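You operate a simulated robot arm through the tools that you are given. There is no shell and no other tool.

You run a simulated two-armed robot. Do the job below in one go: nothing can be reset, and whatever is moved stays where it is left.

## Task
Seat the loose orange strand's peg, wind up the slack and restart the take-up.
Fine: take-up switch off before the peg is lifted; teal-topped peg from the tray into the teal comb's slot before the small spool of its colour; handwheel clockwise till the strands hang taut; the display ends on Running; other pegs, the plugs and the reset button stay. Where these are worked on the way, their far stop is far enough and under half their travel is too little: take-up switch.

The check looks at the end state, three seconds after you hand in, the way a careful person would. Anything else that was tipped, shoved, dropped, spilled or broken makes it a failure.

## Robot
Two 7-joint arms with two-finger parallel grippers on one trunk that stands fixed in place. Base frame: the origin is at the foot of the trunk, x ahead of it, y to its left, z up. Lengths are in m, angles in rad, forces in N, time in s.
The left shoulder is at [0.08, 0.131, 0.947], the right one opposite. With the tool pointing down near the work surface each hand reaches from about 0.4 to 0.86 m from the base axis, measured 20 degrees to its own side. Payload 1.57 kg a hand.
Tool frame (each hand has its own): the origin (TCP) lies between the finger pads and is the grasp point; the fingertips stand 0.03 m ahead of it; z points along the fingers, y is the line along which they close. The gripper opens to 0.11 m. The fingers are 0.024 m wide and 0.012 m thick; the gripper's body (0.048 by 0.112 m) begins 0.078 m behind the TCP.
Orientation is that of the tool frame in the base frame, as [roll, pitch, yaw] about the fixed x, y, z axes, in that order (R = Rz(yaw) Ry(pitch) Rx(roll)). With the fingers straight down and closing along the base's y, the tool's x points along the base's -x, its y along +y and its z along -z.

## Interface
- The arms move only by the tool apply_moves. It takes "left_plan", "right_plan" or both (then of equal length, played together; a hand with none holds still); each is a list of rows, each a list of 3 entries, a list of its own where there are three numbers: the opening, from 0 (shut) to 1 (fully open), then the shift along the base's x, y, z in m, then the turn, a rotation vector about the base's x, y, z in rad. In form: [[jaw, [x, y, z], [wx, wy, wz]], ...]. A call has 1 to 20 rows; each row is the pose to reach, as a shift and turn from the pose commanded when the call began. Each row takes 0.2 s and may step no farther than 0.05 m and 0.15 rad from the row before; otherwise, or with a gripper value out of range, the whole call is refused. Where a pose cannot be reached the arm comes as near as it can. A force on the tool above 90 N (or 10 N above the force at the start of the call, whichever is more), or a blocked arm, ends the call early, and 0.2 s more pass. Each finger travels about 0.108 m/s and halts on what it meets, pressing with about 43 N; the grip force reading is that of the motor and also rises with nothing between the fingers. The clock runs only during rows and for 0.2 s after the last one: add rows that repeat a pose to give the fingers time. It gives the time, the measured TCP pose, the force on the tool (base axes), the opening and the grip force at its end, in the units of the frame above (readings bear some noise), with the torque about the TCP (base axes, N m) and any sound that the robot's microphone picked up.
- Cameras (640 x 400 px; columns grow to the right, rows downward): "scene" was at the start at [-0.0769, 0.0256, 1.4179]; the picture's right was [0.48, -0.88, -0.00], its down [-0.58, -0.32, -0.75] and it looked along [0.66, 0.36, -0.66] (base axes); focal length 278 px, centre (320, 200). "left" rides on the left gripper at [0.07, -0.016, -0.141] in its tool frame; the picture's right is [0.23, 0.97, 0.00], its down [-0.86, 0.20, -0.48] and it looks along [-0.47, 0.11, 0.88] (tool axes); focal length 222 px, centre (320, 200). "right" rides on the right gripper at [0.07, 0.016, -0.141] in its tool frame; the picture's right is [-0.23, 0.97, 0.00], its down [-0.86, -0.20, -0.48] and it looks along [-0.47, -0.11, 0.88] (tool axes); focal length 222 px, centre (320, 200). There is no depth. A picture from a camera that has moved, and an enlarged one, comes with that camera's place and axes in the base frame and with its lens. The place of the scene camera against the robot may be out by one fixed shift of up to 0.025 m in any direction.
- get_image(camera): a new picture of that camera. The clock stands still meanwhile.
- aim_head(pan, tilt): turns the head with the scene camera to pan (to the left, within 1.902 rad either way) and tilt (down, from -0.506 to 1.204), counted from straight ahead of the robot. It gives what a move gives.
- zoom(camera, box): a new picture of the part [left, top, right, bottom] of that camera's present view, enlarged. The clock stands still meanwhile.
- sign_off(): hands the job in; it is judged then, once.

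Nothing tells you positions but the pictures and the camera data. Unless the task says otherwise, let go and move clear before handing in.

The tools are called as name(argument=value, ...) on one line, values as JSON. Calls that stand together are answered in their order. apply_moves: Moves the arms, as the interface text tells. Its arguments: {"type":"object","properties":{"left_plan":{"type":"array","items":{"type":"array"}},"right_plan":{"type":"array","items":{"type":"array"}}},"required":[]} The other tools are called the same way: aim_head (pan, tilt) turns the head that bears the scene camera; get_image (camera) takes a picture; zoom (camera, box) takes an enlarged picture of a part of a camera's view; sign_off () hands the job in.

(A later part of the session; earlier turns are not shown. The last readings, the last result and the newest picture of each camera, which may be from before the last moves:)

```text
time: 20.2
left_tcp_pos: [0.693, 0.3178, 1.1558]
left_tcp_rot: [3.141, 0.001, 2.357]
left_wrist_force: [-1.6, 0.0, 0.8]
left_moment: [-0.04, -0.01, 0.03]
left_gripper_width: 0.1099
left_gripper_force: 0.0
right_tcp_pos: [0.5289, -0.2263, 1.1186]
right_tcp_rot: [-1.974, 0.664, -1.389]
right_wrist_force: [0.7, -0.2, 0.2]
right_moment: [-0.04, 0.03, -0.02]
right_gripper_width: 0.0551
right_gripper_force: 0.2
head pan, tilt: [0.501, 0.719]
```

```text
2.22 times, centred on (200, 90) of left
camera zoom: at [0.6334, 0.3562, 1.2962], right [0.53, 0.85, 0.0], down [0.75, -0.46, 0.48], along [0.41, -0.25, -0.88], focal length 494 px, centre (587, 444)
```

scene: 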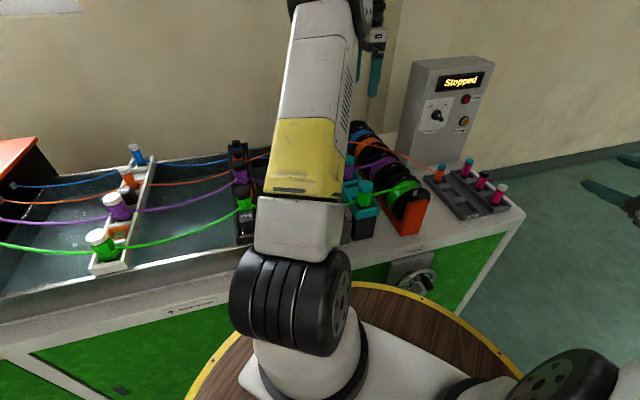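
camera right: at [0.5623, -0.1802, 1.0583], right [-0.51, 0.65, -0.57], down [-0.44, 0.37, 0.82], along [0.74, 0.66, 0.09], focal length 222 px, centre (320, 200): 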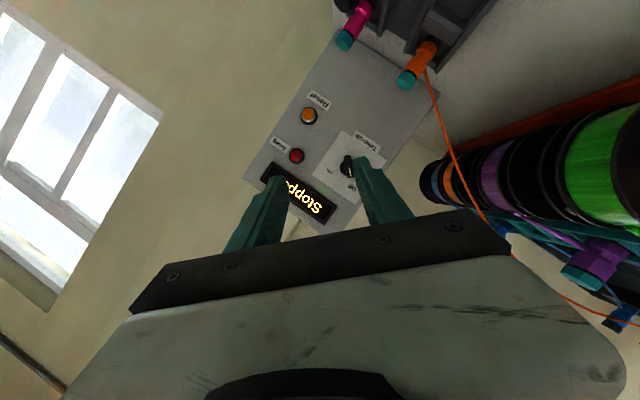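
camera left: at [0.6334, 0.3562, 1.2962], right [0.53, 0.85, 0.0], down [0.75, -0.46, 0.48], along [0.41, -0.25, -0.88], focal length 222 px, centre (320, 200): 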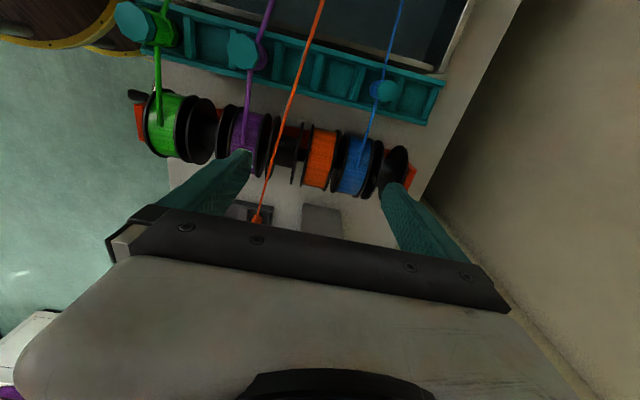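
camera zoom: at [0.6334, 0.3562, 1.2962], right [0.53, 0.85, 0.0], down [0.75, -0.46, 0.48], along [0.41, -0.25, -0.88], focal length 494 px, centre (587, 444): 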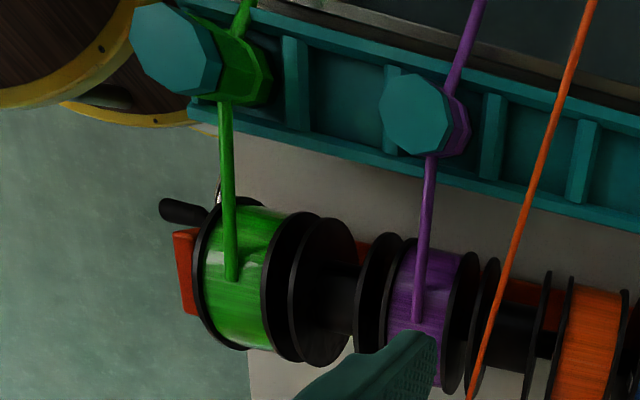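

The blank, blue, orange and blank spools line up with the slots so that the target is the slot right next to blue's (toward purple). I'll shift the left camera for a second view to fix the slot's position.

apply_moves(left_plan=[[1, [-0.03, 0.03, 0], [0, 0, 0]], [1, [-0.06, 0.06, 0], [0, 0, 0]], [1, [-0.09, 0.09, 0], [0, 0, 0]], [1, [-0.09, 0.09, 0], [0, 0, 0]]])

get_image(camera="left")

zoom(camera="left", box=[260, 100, 460, 200])

```text
time: 21.2
left_tcp_pos: [0.6002, 0.408, 1.1528]
left_tcp_rot: [3.14, 0.001, 2.356]
left_wrist_force: [-0.1, 0.9, 0.3]
left_moment: [0.02, 0.01, -0.04]
left_gripper_width: 0.1099
left_gripper_force: 0.0
right_tcp_pos: [0.5296, -0.2269, 1.1192]
right_tcp_rot: [-1.973, 0.663, -1.387]
right_wrist_force: [0.4, 0.1, 0.2]
right_moment: [0.01, 0.04, -0.02]
right_gripper_width: 0.0548
right_gripper_force: 0.2
head pan, tilt: [0.501, 0.719]
```

```text
taken
camera left: at [0.5401, 0.4465, 1.2941], right [0.53, 0.85, 0.0], down [0.75, -0.46, 0.48], along [0.41, -0.25, -0.88], focal length 222 px, centre (320, 200)
```

left: 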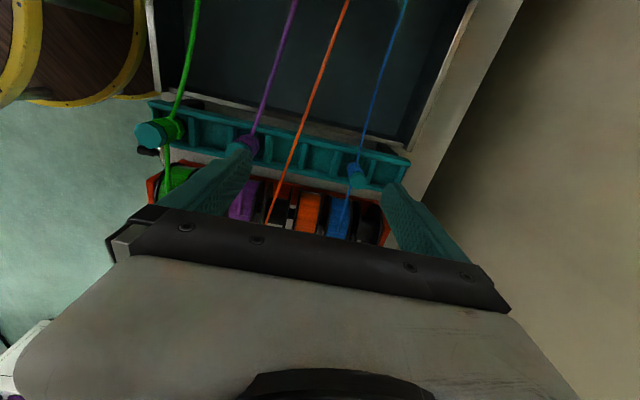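

```text
3.20 times, centred on (360, 150) of left
camera zoom: at [0.5401, 0.4465, 1.2941], right [0.53, 0.85, 0.0], down [0.75, -0.46, 0.48], along [0.41, -0.25, -0.88], focal length 711 px, centre (192, 360)
```

zoom: 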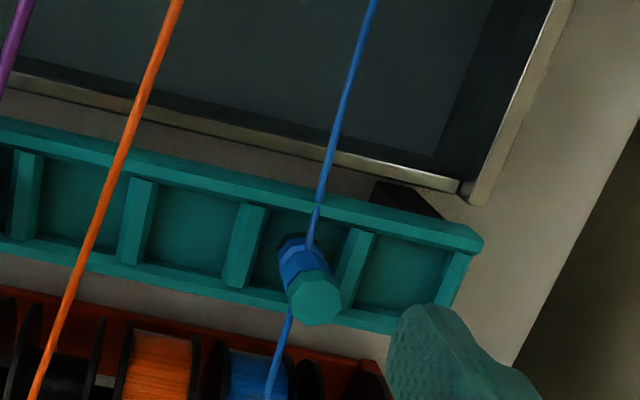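

The slot centre comes out at (0.647, 0.379) with the rim at z 0.917, and blue's seated peg top is at (0.692, 0.424, 0.972). Next I'll move the left hand above the tray peg, tilted about 20 degrees so the wrist stays clear of the panel and within reach.

apply_moves(left_plan=[[0.9, [0.016, -0.042, 0.0], [-0.03, -0.03, 0]], [0.8, [0.032, -0.083, 0.0], [-0.06, -0.06, 0]], [0.7, [0.048, -0.125, -0.01], [-0.09, -0.09, 0]], [0.6, [0.064, -0.166, -0.02], [-0.12, -0.12, 0]], [0.6, [0.08, -0.208, -0.03], [-0.15, -0.15, 0]], [0.6, [0.107, -0.235, -0.04], [-0.18, -0.18, 0]], [0.6, [0.135, -0.263, -0.05], [-0.21, -0.21, 0]], [0.6, [0.162, -0.29, -0.06], [-0.2475, -0.2475, 0]], [0.6, [0.19, -0.318, -0.07], [-0.2475, -0.2475, 0]], [0.6, [0.19, -0.318, -0.07], [-0.2475, -0.2475, 0]]])

get_image(camera="left")

get_image(camera="scene")

```text
time: 23.4
left_tcp_pos: [0.7961, 0.093, 1.0824]
left_tcp_rot: [3.14, 0.351, 2.359]
left_wrist_force: [-0.4, 0.3, -0.1]
left_moment: [0.02, -0.02, 0.02]
left_gripper_width: 0.0658
left_gripper_force: 0.0
right_tcp_pos: [0.5292, -0.2252, 1.1187]
right_tcp_rot: [-1.974, 0.664, -1.386]
right_wrist_force: [0.3, 0.9, -0.4]
right_moment: [0.01, 0.0, -0.03]
right_gripper_width: 0.0552
right_gripper_force: 0.1
head pan, tilt: [0.501, 0.719]
```

```text
taken
camera left: at [0.7038, 0.1614, 1.1917], right [0.54, 0.84, -0.08], down [0.59, -0.31, 0.74], along [0.6, -0.45, -0.67], focal length 222 px, centre (320, 200)
```

left: 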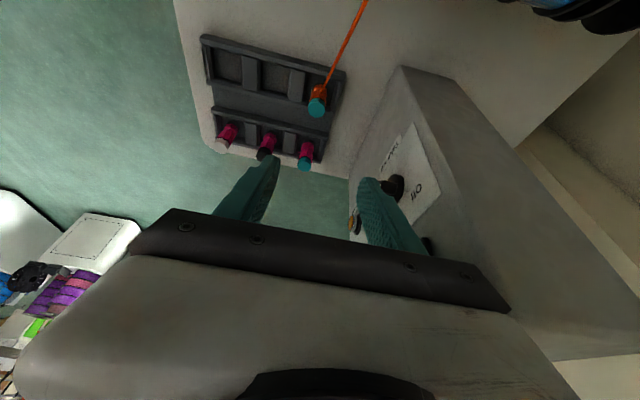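

```text
taken
```

scene: 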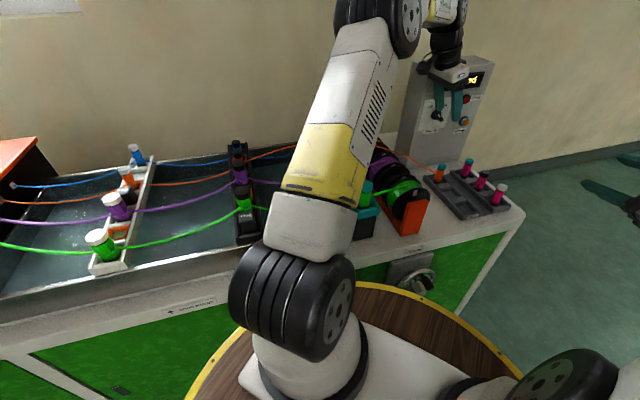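

zoom(camera="left", box=[190, 30, 430, 180])

```text
2.67 times, centred on (310, 105) of left
camera zoom: at [0.7038, 0.1614, 1.1917], right [0.54, 0.84, -0.08], down [0.59, -0.31, 0.74], along [0.6, -0.45, -0.67], focal length 592 px, centre (347, 453)
```

zoom: 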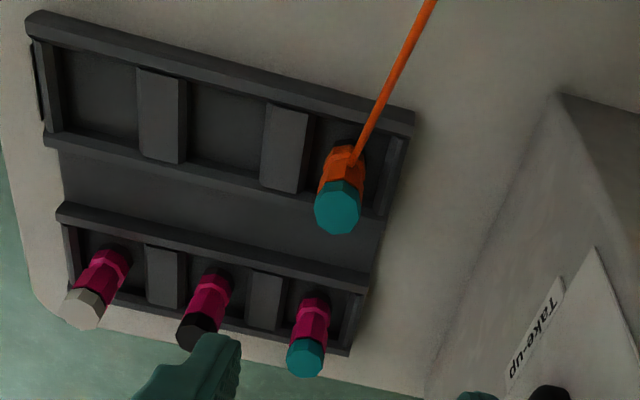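

Refined: the peg top is at about (0.819, 0.053, 0.875). I'll move right above it and descend partway, then check the alignment.

apply_moves(left_plan=[[0.6, [0.011, -0.02, -0.02], [0, 0, 0]], [0.6, [0.0224, -0.0397, -0.05], [0, 0, 0]], [0.6, [0.0224, -0.0397, -0.085], [0, 0, 0]], [0.6, [0.0224, -0.0397, -0.12], [0, 0, 0]], [0.6, [0.0224, -0.0397, -0.14], [0, 0, 0]], [0.6, [0.0224, -0.0397, -0.14], [0, 0, 0]]])

get_image(camera="left")

zoom(camera="scene", box=[390, 60, 530, 220])

```text
time: 24.8
left_tcp_pos: [0.818, 0.0531, 0.9412]
left_tcp_rot: [-3.141, 0.351, 2.359]
left_wrist_force: [0.5, -0.2, -0.6]
left_moment: [0.01, 0.0, 0.01]
left_gripper_width: 0.0658
left_gripper_force: 0.0
right_tcp_pos: [0.5293, -0.2261, 1.1201]
right_tcp_rot: [-1.974, 0.662, -1.388]
right_wrist_force: [0.2, -0.9, 0.0]
right_moment: [0.03, 0.01, -0.02]
right_gripper_width: 0.055
right_gripper_force: 0.0
head pan, tilt: [0.501, 0.719]
```

```text
taken
camera left: at [0.726, 0.1224, 1.0497], right [0.54, 0.84, -0.08], down [0.59, -0.31, 0.74], along [0.6, -0.45, -0.67], focal length 222 px, centre (320, 200)
```

left: 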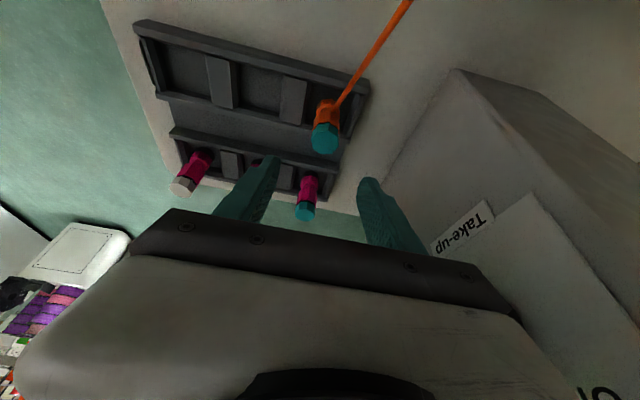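

```text
2.50 times, centred on (460, 140) of scene
camera zoom: at [-0.0769, 0.0255, 1.4179], right [0.48, -0.88, 0.0], down [-0.58, -0.32, -0.75], along [0.66, 0.36, -0.66], focal length 696 px, centre (-30, 350)
```

zoom: 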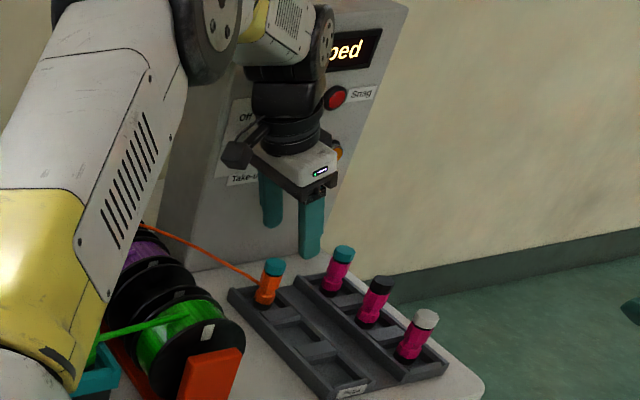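

The left camera confirms the peg lies right under the fingers at (0.817, 0.053). I'll descend the rest of the way.

apply_moves(left_plan=[[0.6, [0, 0, -0.025], [0, 0, 0]], [0.6, [0, 0, -0.05], [0, 0, 0]], [0.6, [0, 0, -0.07], [0, 0, 0]], [0.6, [0, 0, -0.08], [0, 0, 0]], [0.6, [0, 0, -0.08], [0, 0, 0]]])

zoom(camera="left", box=[200, 80, 440, 240])

zoom(camera="scene", box=[400, 110, 520, 210])

```text
time: 26.0
left_tcp_pos: [0.82, 0.0518, 0.8627]
left_tcp_rot: [3.141, 0.351, 2.359]
left_wrist_force: [0.2, 0.0, 0.0]
left_moment: [0.05, 0.02, -0.01]
left_gripper_width: 0.0661
left_gripper_force: 0.1
right_tcp_pos: [0.5296, -0.227, 1.1202]
right_tcp_rot: [-1.974, 0.663, -1.386]
right_wrist_force: [-0.1, -0.3, -0.2]
right_moment: [-0.02, 0.0, 0.01]
right_gripper_width: 0.0551
right_gripper_force: 0.0
head pan, tilt: [0.501, 0.719]
```

```text
2.50 times, centred on (320, 160) of left
camera zoom: at [0.7276, 0.1211, 0.9705], right [0.54, 0.84, -0.08], down [0.59, -0.31, 0.74], along [0.6, -0.45, -0.66], focal length 555 px, centre (320, 300)
```

zoom: 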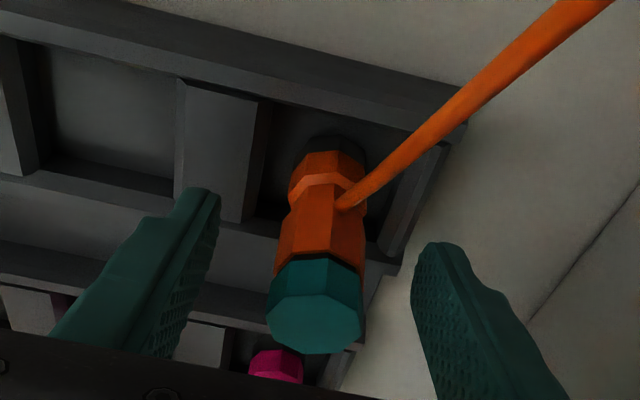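

```text
4.00 times, centred on (460, 160) of scene
camera zoom: at [-0.0769, 0.0255, 1.4179], right [0.48, -0.88, 0.0], down [-0.58, -0.32, -0.75], along [0.66, 0.36, -0.66], focal length 1113 px, centre (-240, 360)
```

zoom: 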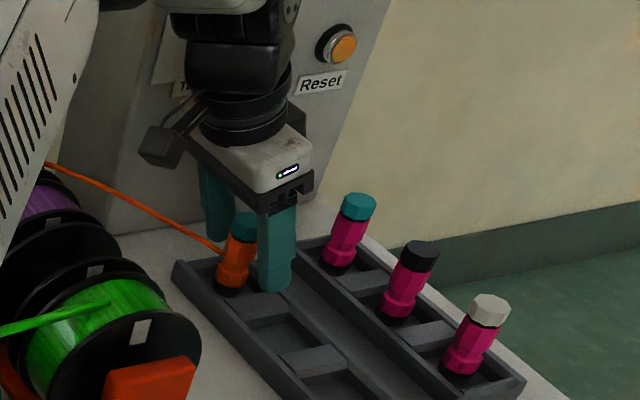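

The peg sits midway between the fingers with the strand leaving on the open side. Closing now.

apply_moves(left_plan=[[0.45, [0, 0, 0], [0, 0, 0]], [0.3, [0, 0, 0], [0, 0, 0]], [0.15, [0, 0, 0], [0, 0, 0]], [0.0, [0, 0, 0], [0, 0, 0]], [0.0, [0, 0, 0], [0, 0, 0]]])

zoom(camera="left", box=[200, 80, 440, 240])

```text
time: 27.2
left_tcp_pos: [0.8199, 0.0523, 0.8628]
left_tcp_rot: [3.141, 0.35, 2.359]
left_wrist_force: [0.9, 0.8, 0.9]
left_moment: [0.04, -0.09, 0.0]
left_gripper_width: 0.0246
left_gripper_force: 36.4
right_tcp_pos: [0.5291, -0.2256, 1.1194]
right_tcp_rot: [-1.974, 0.664, -1.388]
right_wrist_force: [-0.8, 0.7, -0.5]
right_moment: [0.0, -0.01, 0.01]
right_gripper_width: 0.0546
right_gripper_force: 0.1
head pan, tilt: [0.501, 0.719]
```

```text
2.50 times, centred on (320, 160) of left
camera zoom: at [0.7276, 0.1211, 0.9708], right [0.54, 0.84, -0.08], down [0.59, -0.31, 0.74], along [0.6, -0.45, -0.67], focal length 555 px, centre (320, 300)
```

zoom: 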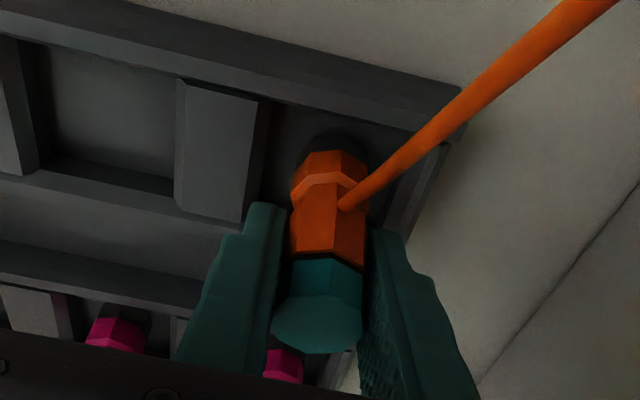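

Gripped at 24.6 mm with 36 N. I'll lift straight up and check the hold.

apply_moves(left_plan=[[0, [0, 0, 0.02], [0, 0, 0]], [0, [0, 0, 0.045], [0, 0, 0]], [0, [0, 0, 0.08], [0, 0, 0]], [0, [0, 0, 0.11], [0, 0, 0]]])

get_image(camera="left")

zoom(camera="scene", box=[400, 110, 520, 210])

```text
time: 28.2
left_tcp_pos: [0.8159, 0.0517, 0.9716]
left_tcp_rot: [-3.139, 0.35, 2.358]
left_wrist_force: [0.5, 0.8, -2.5]
left_moment: [0.02, -0.01, -0.01]
left_gripper_width: 0.0248
left_gripper_force: 36.4
right_tcp_pos: [0.5302, -0.2253, 1.1191]
right_tcp_rot: [-1.974, 0.663, -1.387]
right_wrist_force: [0.7, 0.4, 0.5]
right_moment: [0.0, 0.03, -0.01]
right_gripper_width: 0.0549
right_gripper_force: 0.1
head pan, tilt: [0.501, 0.719]
```

```text
taken
camera left: at [0.7235, 0.1211, 1.0796], right [0.54, 0.84, -0.08], down [0.59, -0.31, 0.74], along [0.6, -0.45, -0.67], focal length 222 px, centre (320, 200)
```

left: 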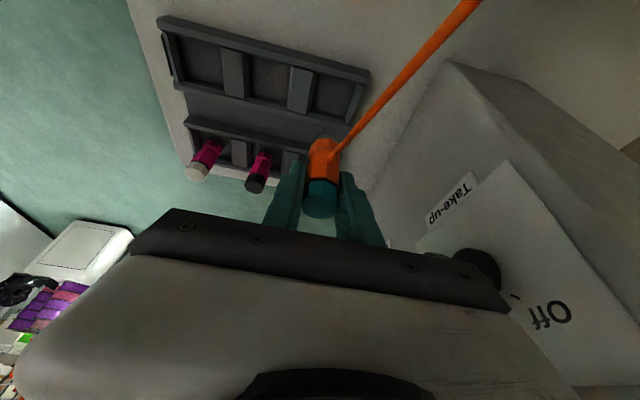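

```text
4.00 times, centred on (460, 160) of scene
camera zoom: at [-0.0767, 0.0255, 1.4179], right [0.48, -0.88, 0.0], down [-0.58, -0.32, -0.75], along [0.66, 0.36, -0.66], focal length 1113 px, centre (-240, 360)
```

zoom: 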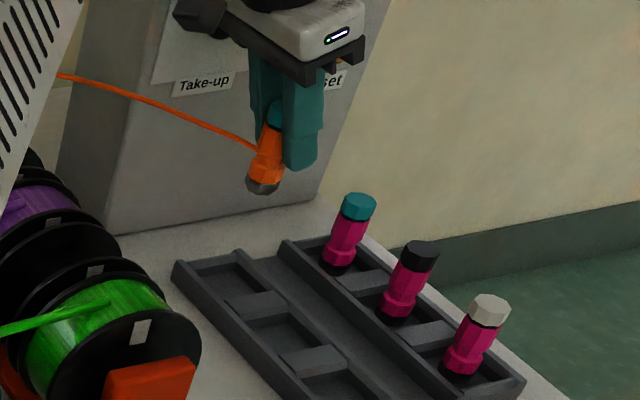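

The peg is held upright and the strand trails freely. Next I'll carry it high over the spools to above the orange slot.

apply_moves(left_plan=[[0, [-0.01, 0.01, 0.03], [0, 0, 0]], [0, [-0.0224, 0.038, 0.06], [0, 0, 0]], [0, [-0.0324, 0.048, 0.1], [0, 0, 0]], [0, [-0.058, 0.075, 0.127], [0, 0, 0]], [0, [-0.085, 0.1, 0.127], [0, 0, 0]], [0, [-0.112, 0.124, 0.127], [0, 0, 0]], [0, [-0.139, 0.147, 0.127], [0, 0, 0]], [0, [-0.147, 0.19, 0.127], [0, 0, 0]], [0, [-0.155, 0.235, 0.127], [0, 0, 0]], [0, [-0.163, 0.281, 0.127], [0, 0, 0]], [0, [-0.172, 0.326, 0.127], [0, 0, 0]], [0, [-0.172, 0.326, 0.127], [0, 0, 0]]])

get_image(camera="left")

get_image(camera="scene")

get_image(camera="right")

```text
time: 30.8
left_tcp_pos: [0.6493, 0.3818, 1.1013]
left_tcp_rot: [-3.14, 0.352, 2.358]
left_wrist_force: [0.5, 0.2, -1.8]
left_moment: [0.01, -0.02, -0.03]
left_gripper_width: 0.0249
left_gripper_force: 36.2
right_tcp_pos: [0.5305, -0.2266, 1.1208]
right_tcp_rot: [-1.971, 0.663, -1.387]
right_wrist_force: [0.5, 0.3, -0.7]
right_moment: [0.0, -0.04, -0.01]
right_gripper_width: 0.055
right_gripper_force: 0.1
head pan, tilt: [0.501, 0.719]
```

```text
taken
camera left: at [0.5567, 0.4506, 1.209], right [0.54, 0.84, -0.08], down [0.59, -0.31, 0.74], along [0.6, -0.45, -0.67], focal length 222 px, centre (320, 200)
```

left: 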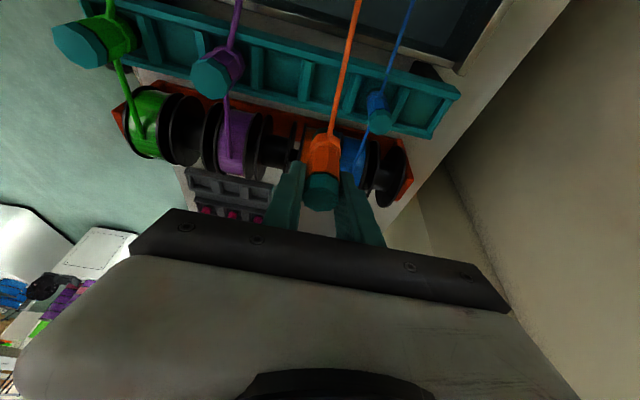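

```text
taken
```

scene: 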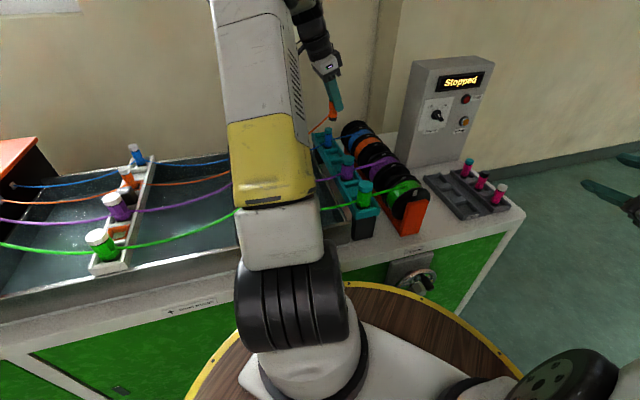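

```text
taken
camera right: at [0.4103, -0.3292, 1.1086], right [-0.51, 0.65, -0.57], down [-0.44, 0.37, 0.82], along [0.74, 0.66, 0.09], focal length 222 px, centre (320, 200)
```

right: 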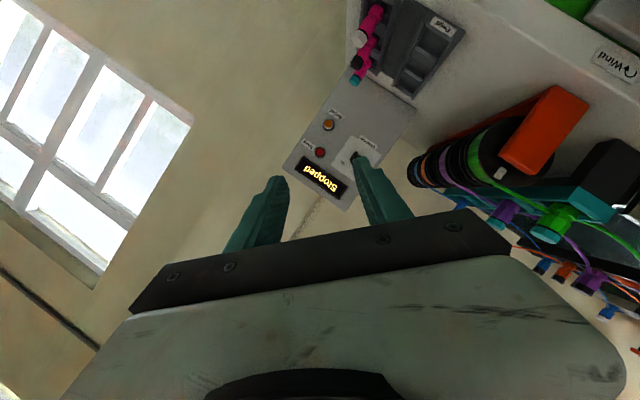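

The peg hangs above the comb, and I can see the empty slot between the strand and the blue peg's slot. I'll zoom in to refine the slot centre.

zoom(camera="left", box=[220, 20, 460, 170])

```text
2.67 times, centred on (340, 95) of left
camera zoom: at [0.5567, 0.4506, 1.209], right [0.54, 0.84, -0.08], down [0.59, -0.31, 0.74], along [0.6, -0.45, -0.67], focal length 592 px, centre (267, 480)
```

zoom: 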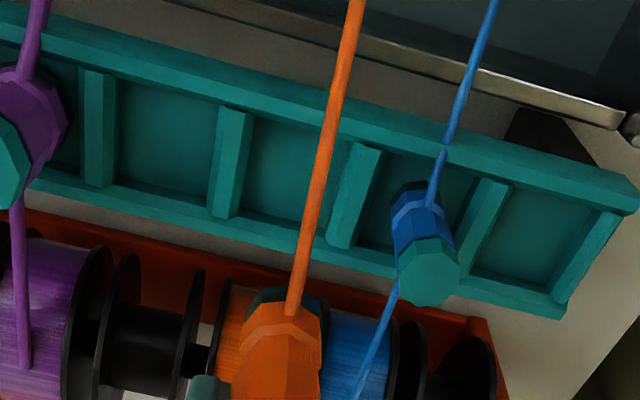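

The slot centre is confirmed at (0.648, 0.379). I'll descend to just above seating height and check.

apply_moves(left_plan=[[0, [0, 0, -0.035], [0, 0, 0]], [0, [0, 0, -0.07], [0, 0, 0]], [0, [0, 0, -0.095], [0, 0, 0]], [0, [0, 0, -0.11], [0, 0, 0]], [0, [0, 0, -0.11], [0, 0, 0]]])

zoom(camera="left", box=[200, 60, 440, 220])

zoom(camera="scene", box=[300, 90, 420, 190])

```text
time: 32.0
left_tcp_pos: [0.6446, 0.3825, 0.9891]
left_tcp_rot: [-3.14, 0.351, 2.358]
left_wrist_force: [0.9, -0.5, -1.3]
left_moment: [-0.02, 0.03, 0.0]
left_gripper_width: 0.025
left_gripper_force: 36.6
right_tcp_pos: [0.5295, -0.2269, 1.1204]
right_tcp_rot: [-1.974, 0.662, -1.389]
right_wrist_force: [-0.3, 0.3, -1.0]
right_moment: [-0.02, -0.02, 0.01]
right_gripper_width: 0.0549
right_gripper_force: 0.1
head pan, tilt: [0.501, 0.719]
```

```text
2.50 times, centred on (320, 140) of left
camera zoom: at [0.5528, 0.4512, 1.0972], right [0.54, 0.84, -0.08], down [0.59, -0.31, 0.74], along [0.6, -0.45, -0.67], focal length 555 px, centre (320, 350)
```

zoom: 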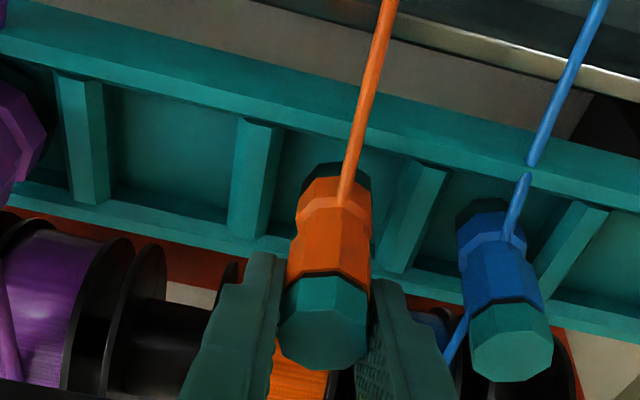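

```text
4.00 times, centred on (360, 140) of scene
camera zoom: at [-0.0769, 0.0256, 1.4179], right [0.48, -0.88, 0.0], down [-0.58, -0.32, -0.75], along [0.66, 0.36, -0.66], focal length 1113 px, centre (160, 440)
```

zoom: 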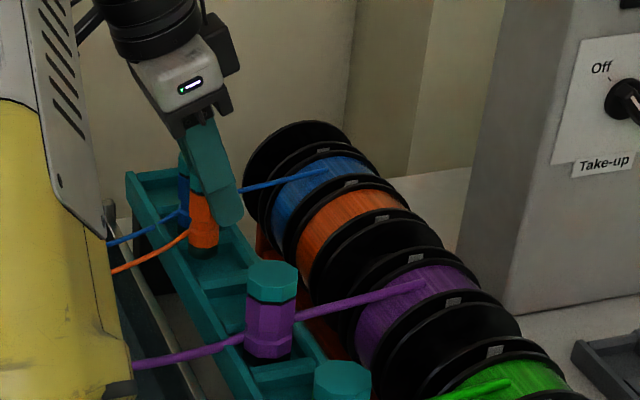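

The alignment looks good; the orange peg matches the blue one and hangs about 25–30 mm above its seat. I'll lower in small steps and watch the force.

apply_moves(left_plan=[[0, [0, 0, -0.006], [0, 0, 0]], [0, [0, 0, -0.012], [0, 0, 0]], [0, [0, 0, -0.018], [0, 0, 0]], [0, [0, 0, -0.022], [0, 0, 0]], [0, [0, 0, -0.022], [0, 0, 0]]])

zoom(camera="left", box=[200, 60, 440, 220])

zoom(camera="scene", box=[300, 90, 420, 190])

```text
time: 33.2
left_tcp_pos: [0.6458, 0.3794, 0.9671]
left_tcp_rot: [3.136, 0.353, 2.357]
left_wrist_force: [1.4, 1.3, 23.1]
left_moment: [0.37, -0.29, 0.1]
left_gripper_width: 0.0251
left_gripper_force: 36.7
right_tcp_pos: [0.5296, -0.227, 1.1195]
right_tcp_rot: [-1.971, 0.662, -1.387]
right_wrist_force: [0.6, -0.6, 0.4]
right_moment: [0.02, 0.0, -0.01]
right_gripper_width: 0.055
right_gripper_force: 0.1
head pan, tilt: [0.501, 0.719]
```

```text
2.50 times, centred on (320, 140) of left
camera zoom: at [0.5535, 0.4495, 1.0758], right [0.54, 0.84, -0.07], down [0.59, -0.31, 0.74], along [0.6, -0.44, -0.66], focal length 555 px, centre (320, 350)
```

zoom: 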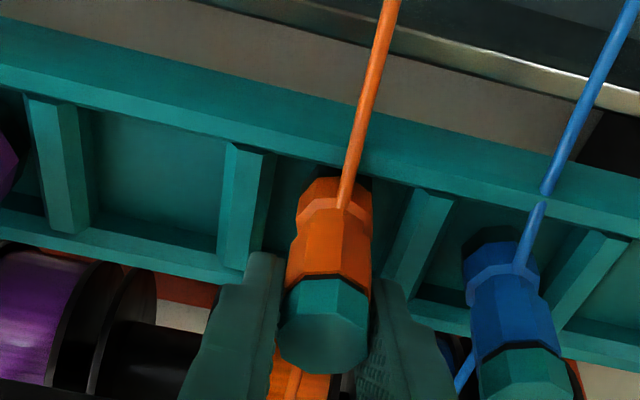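

```text
4.00 times, centred on (360, 140) of scene
camera zoom: at [-0.0777, 0.0251, 1.4179], right [0.48, -0.88, 0.0], down [-0.58, -0.32, -0.75], along [0.66, 0.36, -0.66], focal length 1113 px, centre (160, 440)
```

zoom: 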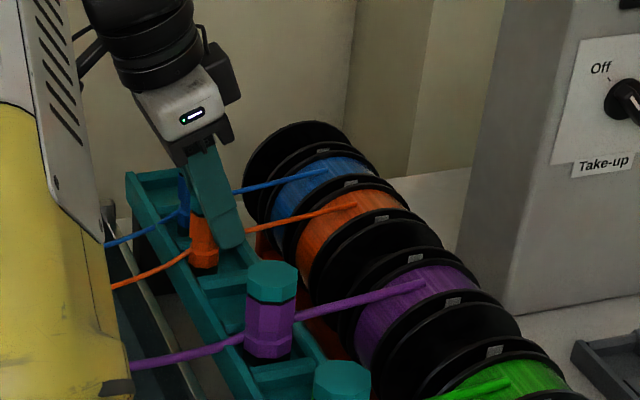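

The peg touched down with 23 N, and the strand now runs on to the orange spool, which indicates seating. I'll release it gently.

apply_moves(left_plan=[[0, [0, 0, 0.0015], [0, 0, 0]], [0.25, [0, 0, 0.0015], [0, 0, 0]], [0.35, [0, 0, 0.0015], [0, 0, 0]], [0.42, [0, 0, 0.0015], [0, 0, 0]], [0.42, [0, 0, 0.0015], [0, 0, 0]]])

zoom(camera="left", box=[200, 60, 440, 220])

zoom(camera="scene", box=[300, 90, 420, 190])

```text
time: 34.4
left_tcp_pos: [0.6459, 0.3805, 0.9674]
left_tcp_rot: [3.14, 0.349, 2.358]
left_wrist_force: [0.0, -0.2, 0.6]
left_moment: [0.01, 0.01, 0.02]
left_gripper_width: 0.0464
left_gripper_force: 0.0
right_tcp_pos: [0.5294, -0.2269, 1.121]
right_tcp_rot: [-1.973, 0.662, -1.387]
right_wrist_force: [-0.1, -0.6, -0.4]
right_moment: [0.02, 0.03, 0.01]
right_gripper_width: 0.055
right_gripper_force: 0.2
head pan, tilt: [0.501, 0.719]
```

```text
2.50 times, centred on (320, 140) of left
camera zoom: at [0.5537, 0.4498, 1.0759], right [0.54, 0.84, -0.08], down [0.59, -0.31, 0.74], along [0.6, -0.45, -0.67], focal length 555 px, centre (320, 350)
```

zoom: 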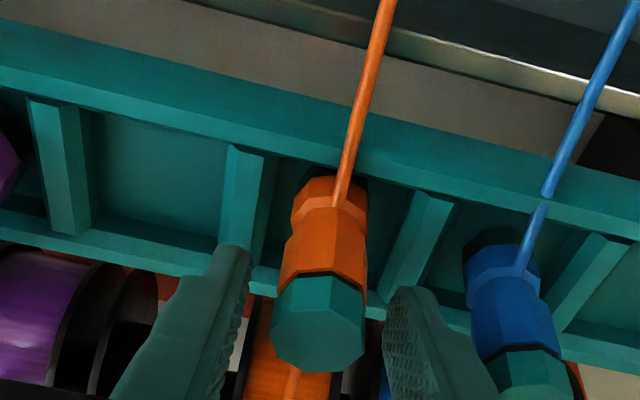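

```text
4.00 times, centred on (360, 140) of scene
camera zoom: at [-0.0769, 0.0256, 1.4179], right [0.48, -0.88, 0.0], down [-0.58, -0.32, -0.75], along [0.66, 0.36, -0.66], focal length 1113 px, centre (160, 440)
```

zoom: 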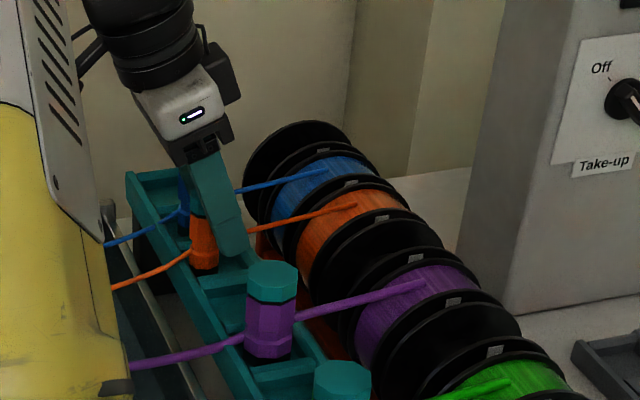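

The peg stands upright on its own. I'll lift the left hand straight up and park it clear to the left.

apply_moves(left_plan=[[0.42, [0, 0, 0.02], [0, 0, 0]], [0.42, [0, 0, 0.05], [0, 0, 0]], [0.5, [0, 0, 0.09], [0, 0, 0]], [0.5, [0, 0, 0.13], [0, 0, 0]], [0.5, [-0.02, 0.02, 0.165], [0.08, 0.08, 0]], [0.5, [-0.05, 0.045, 0.19], [0.16, 0.16, 0]], [0.5, [-0.08, 0.07, 0.21], [0.2475, 0.2475, 0]], [0.5, [-0.11, 0.1, 0.22], [0.2475, 0.2475, 0]], [0.5, [-0.14, 0.13, 0.23], [0.2475, 0.2475, 0]], [0.5, [-0.17, 0.16, 0.24], [0.2475, 0.2475, 0]], [0.5, [-0.2, 0.19, 0.25], [0.2475, 0.2475, 0]], [0.5, [-0.23, 0.22, 0.26], [0.2475, 0.2475, 0]], [0.5, [-0.26, 0.25, 0.26], [0.2475, 0.2475, 0]]])

get_image(camera="left")

get_image(camera="scene")

```text
time: 37.2
left_tcp_pos: [0.3839, 0.6268, 1.2301]
left_tcp_rot: [-3.141, 0.003, 2.356]
left_wrist_force: [-0.4, -0.5, -0.2]
left_moment: [0.03, -0.04, 0.03]
left_gripper_width: 0.0546
left_gripper_force: 0.0
right_tcp_pos: [0.5297, -0.2275, 1.1186]
right_tcp_rot: [-1.974, 0.662, -1.39]
right_wrist_force: [-0.4, -0.2, -0.6]
right_moment: [0.01, -0.06, 0.03]
right_gripper_width: 0.0549
right_gripper_force: 0.1
head pan, tilt: [0.501, 0.719]
```

```text
taken
camera left: at [0.3238, 0.6656, 1.3706], right [0.53, 0.85, 0.0], down [0.75, -0.46, 0.48], along [0.41, -0.25, -0.88], focal length 222 px, centre (320, 200)
```

left: 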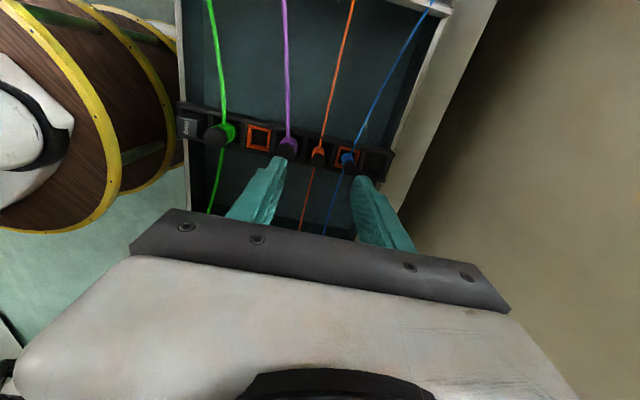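

```text
taken
```

scene: 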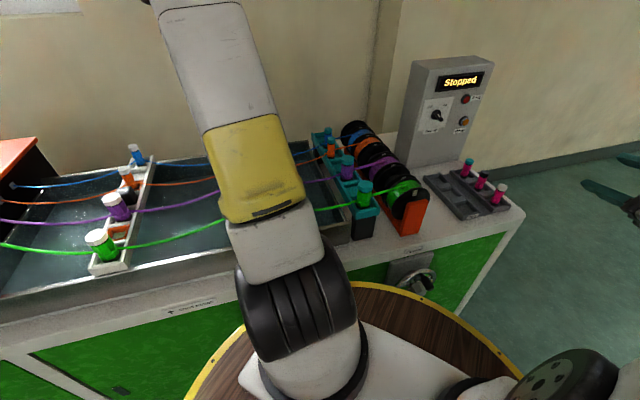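

The left hand is parked and the display still reads "Stopped". Now I'll unroll the right hand and point it down with the camera facing the handwheel on the machine's front.

apply_moves(right_plan=[[0.6, [0, 0, 0], [0.0926, 0.0926, 0]], [0.7, [0, 0, 0], [0.185, 0.185, 0]], [0.8, [0, 0, 0], [0.278, 0.278, 0]], [0.9, [0, 0, 0], [0.37, 0.37, 0]], [0.9, [0, 0, 0], [0.463, 0.463, 0]], [0.9, [0, 0, 0], [0.555, 0.555, 0]]])

apply_moves(right_plan=[[0.9, [-0.01, 0.01, -0.01], [-0.099, 0.099, 0]], [0.9, [-0.02, 0.02, -0.02], [-0.198, 0.198, 0]], [0.9, [-0.03, 0.035, -0.04], [-0.297, 0.297, 0]], [0.9, [-0.04, 0.05, -0.06], [-0.396, 0.396, 0]], [0.9, [-0.05, 0.065, -0.08], [-0.495, 0.495, 0]], [0.9, [-0.06, 0.08, -0.1], [-0.594, 0.594, 0]], [0.9, [-0.07, 0.095, -0.12], [-0.693, 0.693, 0]], [0.9, [-0.08, 0.11, -0.14], [-0.793, 0.793, 0]], [0.9, [-0.09, 0.12, -0.16], [-0.793, 0.793, 0]]])

get_image(camera="right")

get_image(camera="scene")

```text
time: 38.6
left_tcp_pos: [0.3837, 0.6271, 1.2304]
left_tcp_rot: [-3.141, 0.0, 2.357]
left_wrist_force: [0.7, -1.0, 0.4]
left_moment: [0.03, -0.02, 0.01]
left_gripper_width: 0.055
left_gripper_force: 0.1
right_tcp_pos: [0.5284, -0.2267, 1.1175]
right_tcp_rot: [-3.086, 1.106, -2.304]
right_wrist_force: [0.4, 0.5, 0.2]
right_moment: [0.0, -0.01, 0.01]
right_gripper_width: 0.099
right_gripper_force: 0.1
head pan, tilt: [0.501, 0.719]
```

```text
time: 40.6
left_tcp_pos: [0.3838, 0.6279, 1.2303]
left_tcp_rot: [-3.141, 0.0, 2.358]
left_wrist_force: [0.3, -0.2, -0.2]
left_moment: [0.02, -0.01, 0.03]
left_gripper_width: 0.055
left_gripper_force: 0.1
right_tcp_pos: [0.4399, -0.105, 0.9571]
right_tcp_rot: [-3.13, -0.016, -2.333]
right_wrist_force: [-0.5, -0.2, -0.6]
right_moment: [0.02, -0.04, 0.01]
right_gripper_width: 0.0993
right_gripper_force: 0.2
right hand out of reach, approached as far as the arm can: row 6
head pan, tilt: [0.501, 0.719]
```

```text
taken
camera right: at [0.3818, -0.1414, 1.0993], right [-0.55, 0.84, -0.01], down [0.74, 0.49, 0.47], along [0.4, 0.25, -0.88], focal length 222 px, centre (320, 200)
```

right: 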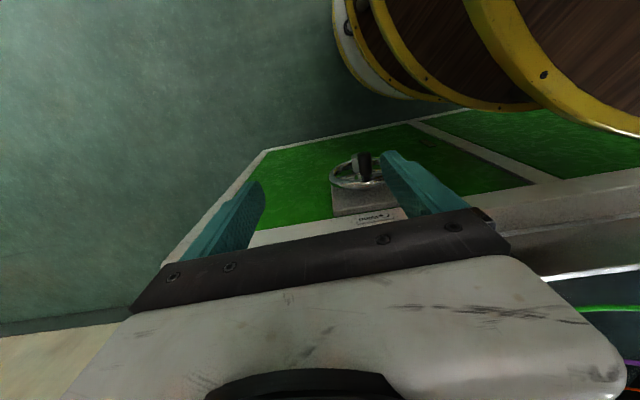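

```text
taken
```

scene: 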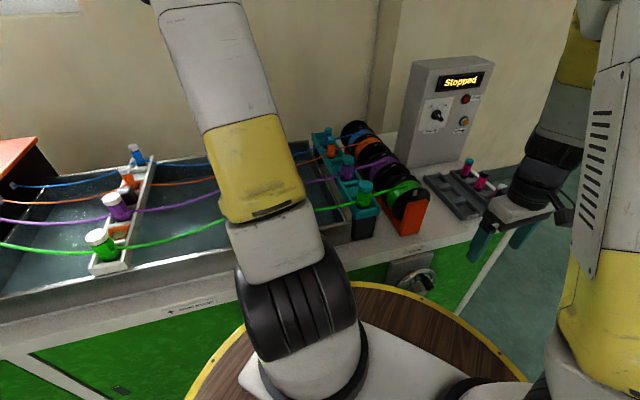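

I can see the handwheel below the "Wind" label, with its knob handle at the top, and the drum flanges off to one side. I'll zoom in.

zoom(camera="right", box=[290, 120, 450, 230])

zoom(camera="scene", box=[360, 230, 480, 320])

zoom(camera="right", box=[220, 0, 640, 230])

```text
3.64 times, centred on (370, 175) of right
camera zoom: at [0.3818, -0.1414, 1.0993], right [-0.55, 0.84, -0.01], down [0.74, 0.49, 0.47], along [0.4, 0.25, -0.88], focal length 808 px, centre (138, 291)
```

zoom: 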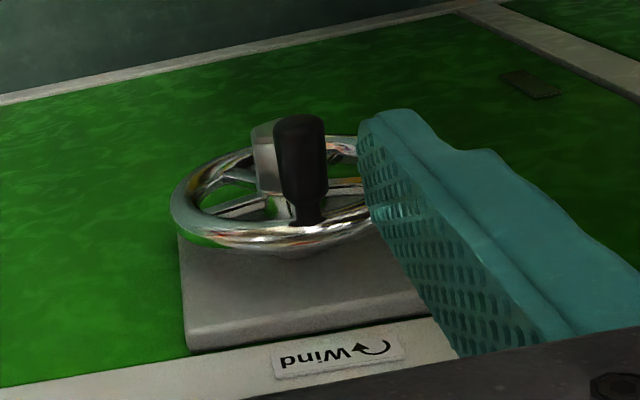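

```text
4.44 times, centred on (420, 275) of scene
camera zoom: at [-0.0771, 0.0258, 1.4179], right [0.48, -0.88, 0.0], down [-0.58, -0.32, -0.75], along [0.66, 0.36, -0.66], focal length 1236 px, centre (-124, -133)
```

zoom: 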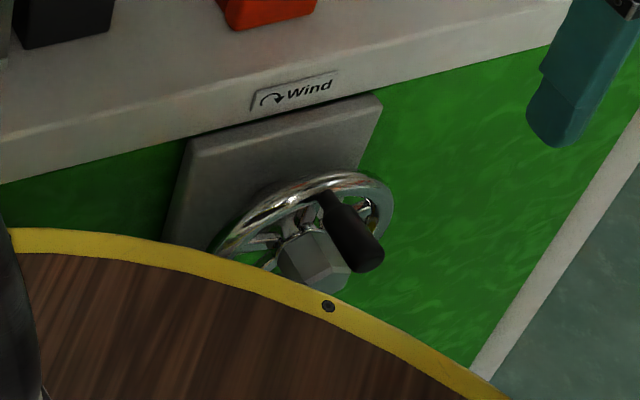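

```text
1.52 times, centred on (430, 115) of right
camera zoom: at [0.3818, -0.1414, 1.0993], right [-0.55, 0.84, -0.01], down [0.74, 0.49, 0.47], along [0.4, 0.25, -0.88], focal length 338 px, centre (152, 330)
```

zoom: 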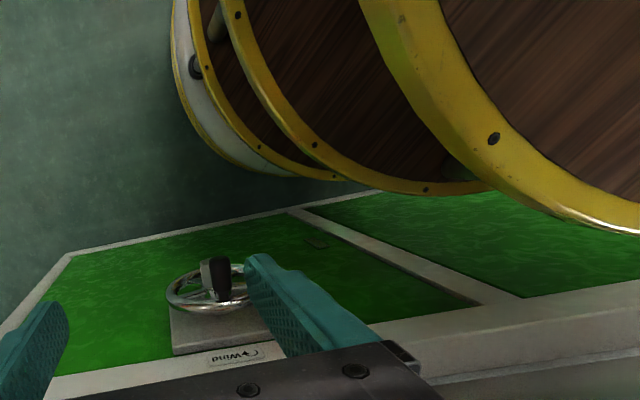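

From two views the handle tip is at about (0.436, -0.026, 0.734), and the drum flange under the trunk is at radius ~0.30, z ~0.90. I'll tilt the hand up somewhat and shift left for a clearer view of the wheel's centre and radius.

apply_moves(right_plan=[[0.9, [-0.01, 0.01, 0.0], [0.088, -0.088, 0]], [0.9, [-0.02, 0.02, 0.0], [0.177, -0.177, 0]], [0.9, [-0.03, 0.03, 0.0], [0.265, -0.265, 0]], [0.9, [-0.04, 0.035, 0.0], [0.354, -0.354, 0]], [0.9, [-0.05, 0.035, 0.0], [0.442, -0.442, 0]], [0.9, [-0.05, 0.035, 0.0], [0.442, -0.442, 0]]])

get_image(camera="right")

```text
time: 42.0
left_tcp_pos: [0.3841, 0.6272, 1.2305]
left_tcp_rot: [3.141, -0.001, 2.357]
left_wrist_force: [-0.4, 0.1, 0.4]
left_moment: [-0.04, 0.0, -0.01]
left_gripper_width: 0.0549
left_gripper_force: 0.1
right_tcp_pos: [0.4558, -0.0764, 0.979]
right_tcp_rot: [-3.114, 0.61, -2.326]
right_wrist_force: [-0.1, 0.6, -0.2]
right_moment: [-0.03, -0.03, 0.0]
right_gripper_width: 0.0991
right_gripper_force: 0.1
right hand out of reach, approached as far as the arm can: row 3, 4, 5, 6
head pan, tilt: [0.501, 0.719]
```

```text
taken
camera right: at [0.3476, -0.1615, 1.0546], right [-0.57, 0.81, 0.11], down [0.43, 0.18, 0.89], along [0.7, 0.55, -0.45], focal length 222 px, centre (320, 200)
```

right: 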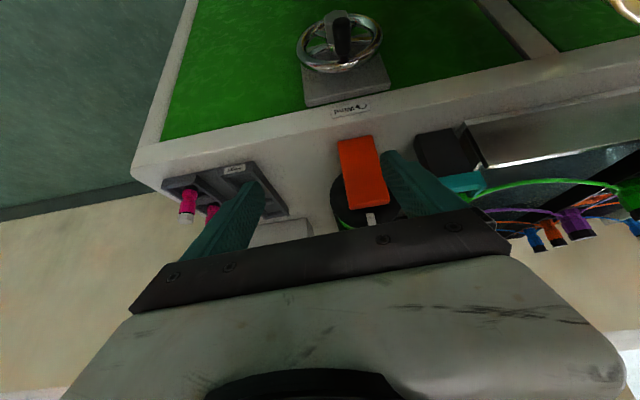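

This is a good view of the wheel, though the arm hit its inner reach limit here. I'll zoom in to measure it.

zoom(camera="right", box=[280, 0, 400, 120])

zoom(camera="right", box=[420, 100, 640, 260])

```text
3.33 times, centred on (340, 60) of right
camera zoom: at [0.3476, -0.1615, 1.0546], right [-0.57, 0.81, 0.11], down [0.43, 0.18, 0.89], along [0.7, 0.55, -0.45], focal length 740 px, centre (253, 667)
```

zoom: 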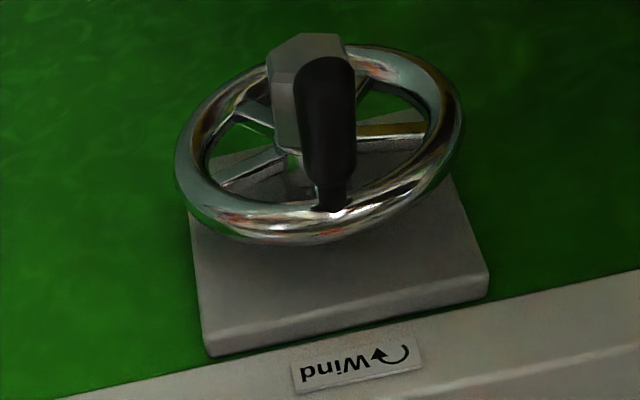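

```text
2.50 times, centred on (530, 180) of right
camera zoom: at [0.3476, -0.1615, 1.0546], right [-0.57, 0.81, 0.11], down [0.43, 0.18, 0.89], along [0.7, 0.55, -0.45], focal length 555 px, centre (-205, 250)
```

zoom: 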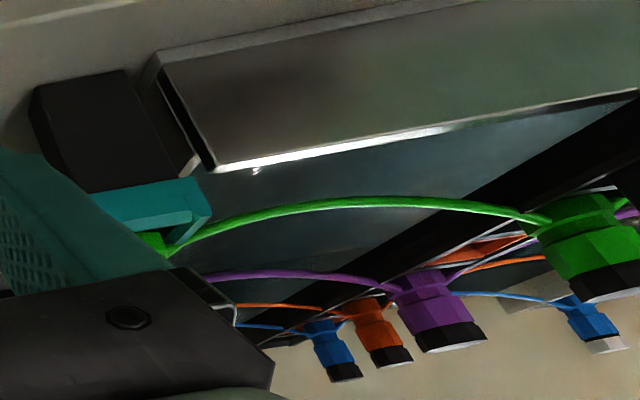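

The wheel's centre is at about s=0.325, z=0.681 (across the front) with its plane at n=0.342. The handle is at 12 o'clock, 0.06 out, and sticks out about 5 cm toward me with a hub behind it. I'll bring the right hand above the handle with a slight tilt and check reach.

apply_moves(right_plan=[[0.8, [-0.005, 0.012, -0.02], [-0.05, 0.059, -0.004]], [0.7, [-0.011, 0.025, -0.045], [-0.1, 0.118, -0.007]], [0.6, [-0.017, 0.038, -0.075], [-0.15, 0.177, -0.011]], [0.6, [-0.0225, 0.0505, -0.1], [-0.203, 0.235, -0.0145]], [0.6, [-0.0225, 0.0505, -0.119], [-0.203, 0.235, -0.0145]], [0.6, [-0.0225, 0.0505, -0.119], [-0.203, 0.235, -0.0145]]])

get_image(camera="right")

get_image(camera="scene")

```text
time: 43.4
left_tcp_pos: [0.3845, 0.6288, 1.2313]
left_tcp_rot: [-3.141, -0.001, 2.357]
left_wrist_force: [-0.4, -0.7, 1.3]
left_moment: [0.01, 0.0, -0.02]
left_gripper_width: 0.0548
left_gripper_force: 0.0
right_tcp_pos: [0.434, -0.0263, 0.8601]
right_tcp_rot: [3.138, 0.301, -2.354]
right_wrist_force: [-0.1, 0.0, 0.2]
right_moment: [0.01, 0.02, 0.02]
right_gripper_width: 0.0662
right_gripper_force: 0.1
head pan, tilt: [0.501, 0.719]
```

```text
taken
camera right: at [0.346, -0.0913, 0.9738], right [-0.54, 0.84, 0.07], down [0.62, 0.34, 0.71], along [0.57, 0.43, -0.7], focal length 222 px, centre (320, 200)
```

right: 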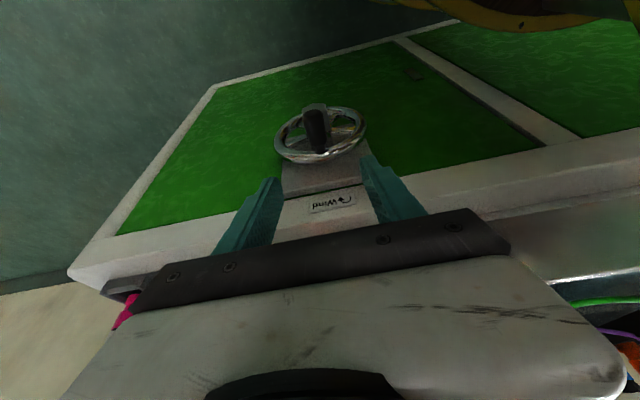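

```text
taken
```

scene: 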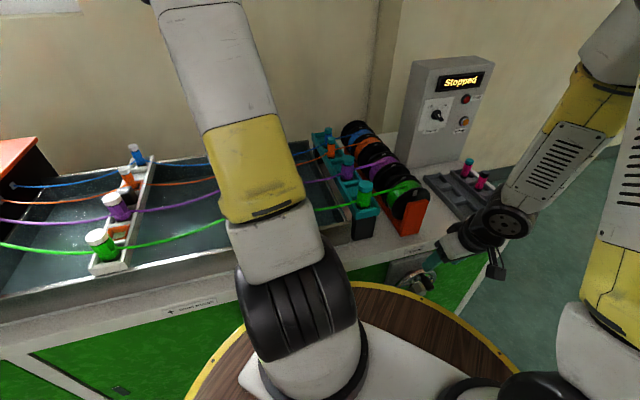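

zoom(camera="right", box=[250, 80, 400, 200])

zoom(camera="scene", box=[370, 190, 530, 320])

```text
3.33 times, centred on (325, 140) of right
camera zoom: at [0.346, -0.0913, 0.9738], right [-0.54, 0.84, 0.07], down [0.62, 0.34, 0.71], along [0.57, 0.43, -0.7], focal length 740 px, centre (303, 400)
```

zoom: 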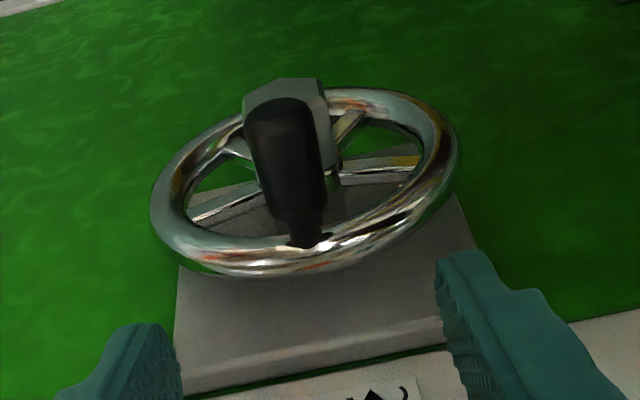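

```text
3.08 times, centred on (450, 255) of scene
camera zoom: at [-0.0769, 0.0257, 1.4179], right [0.48, -0.88, 0.0], down [-0.58, -0.32, -0.75], along [0.66, 0.36, -0.66], focal length 856 px, centre (-80, 31)
```

zoom: 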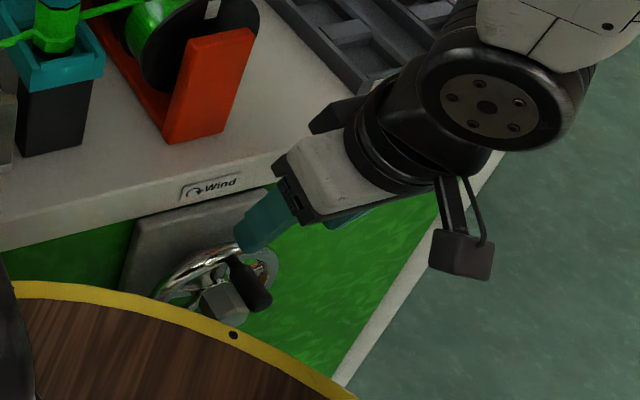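

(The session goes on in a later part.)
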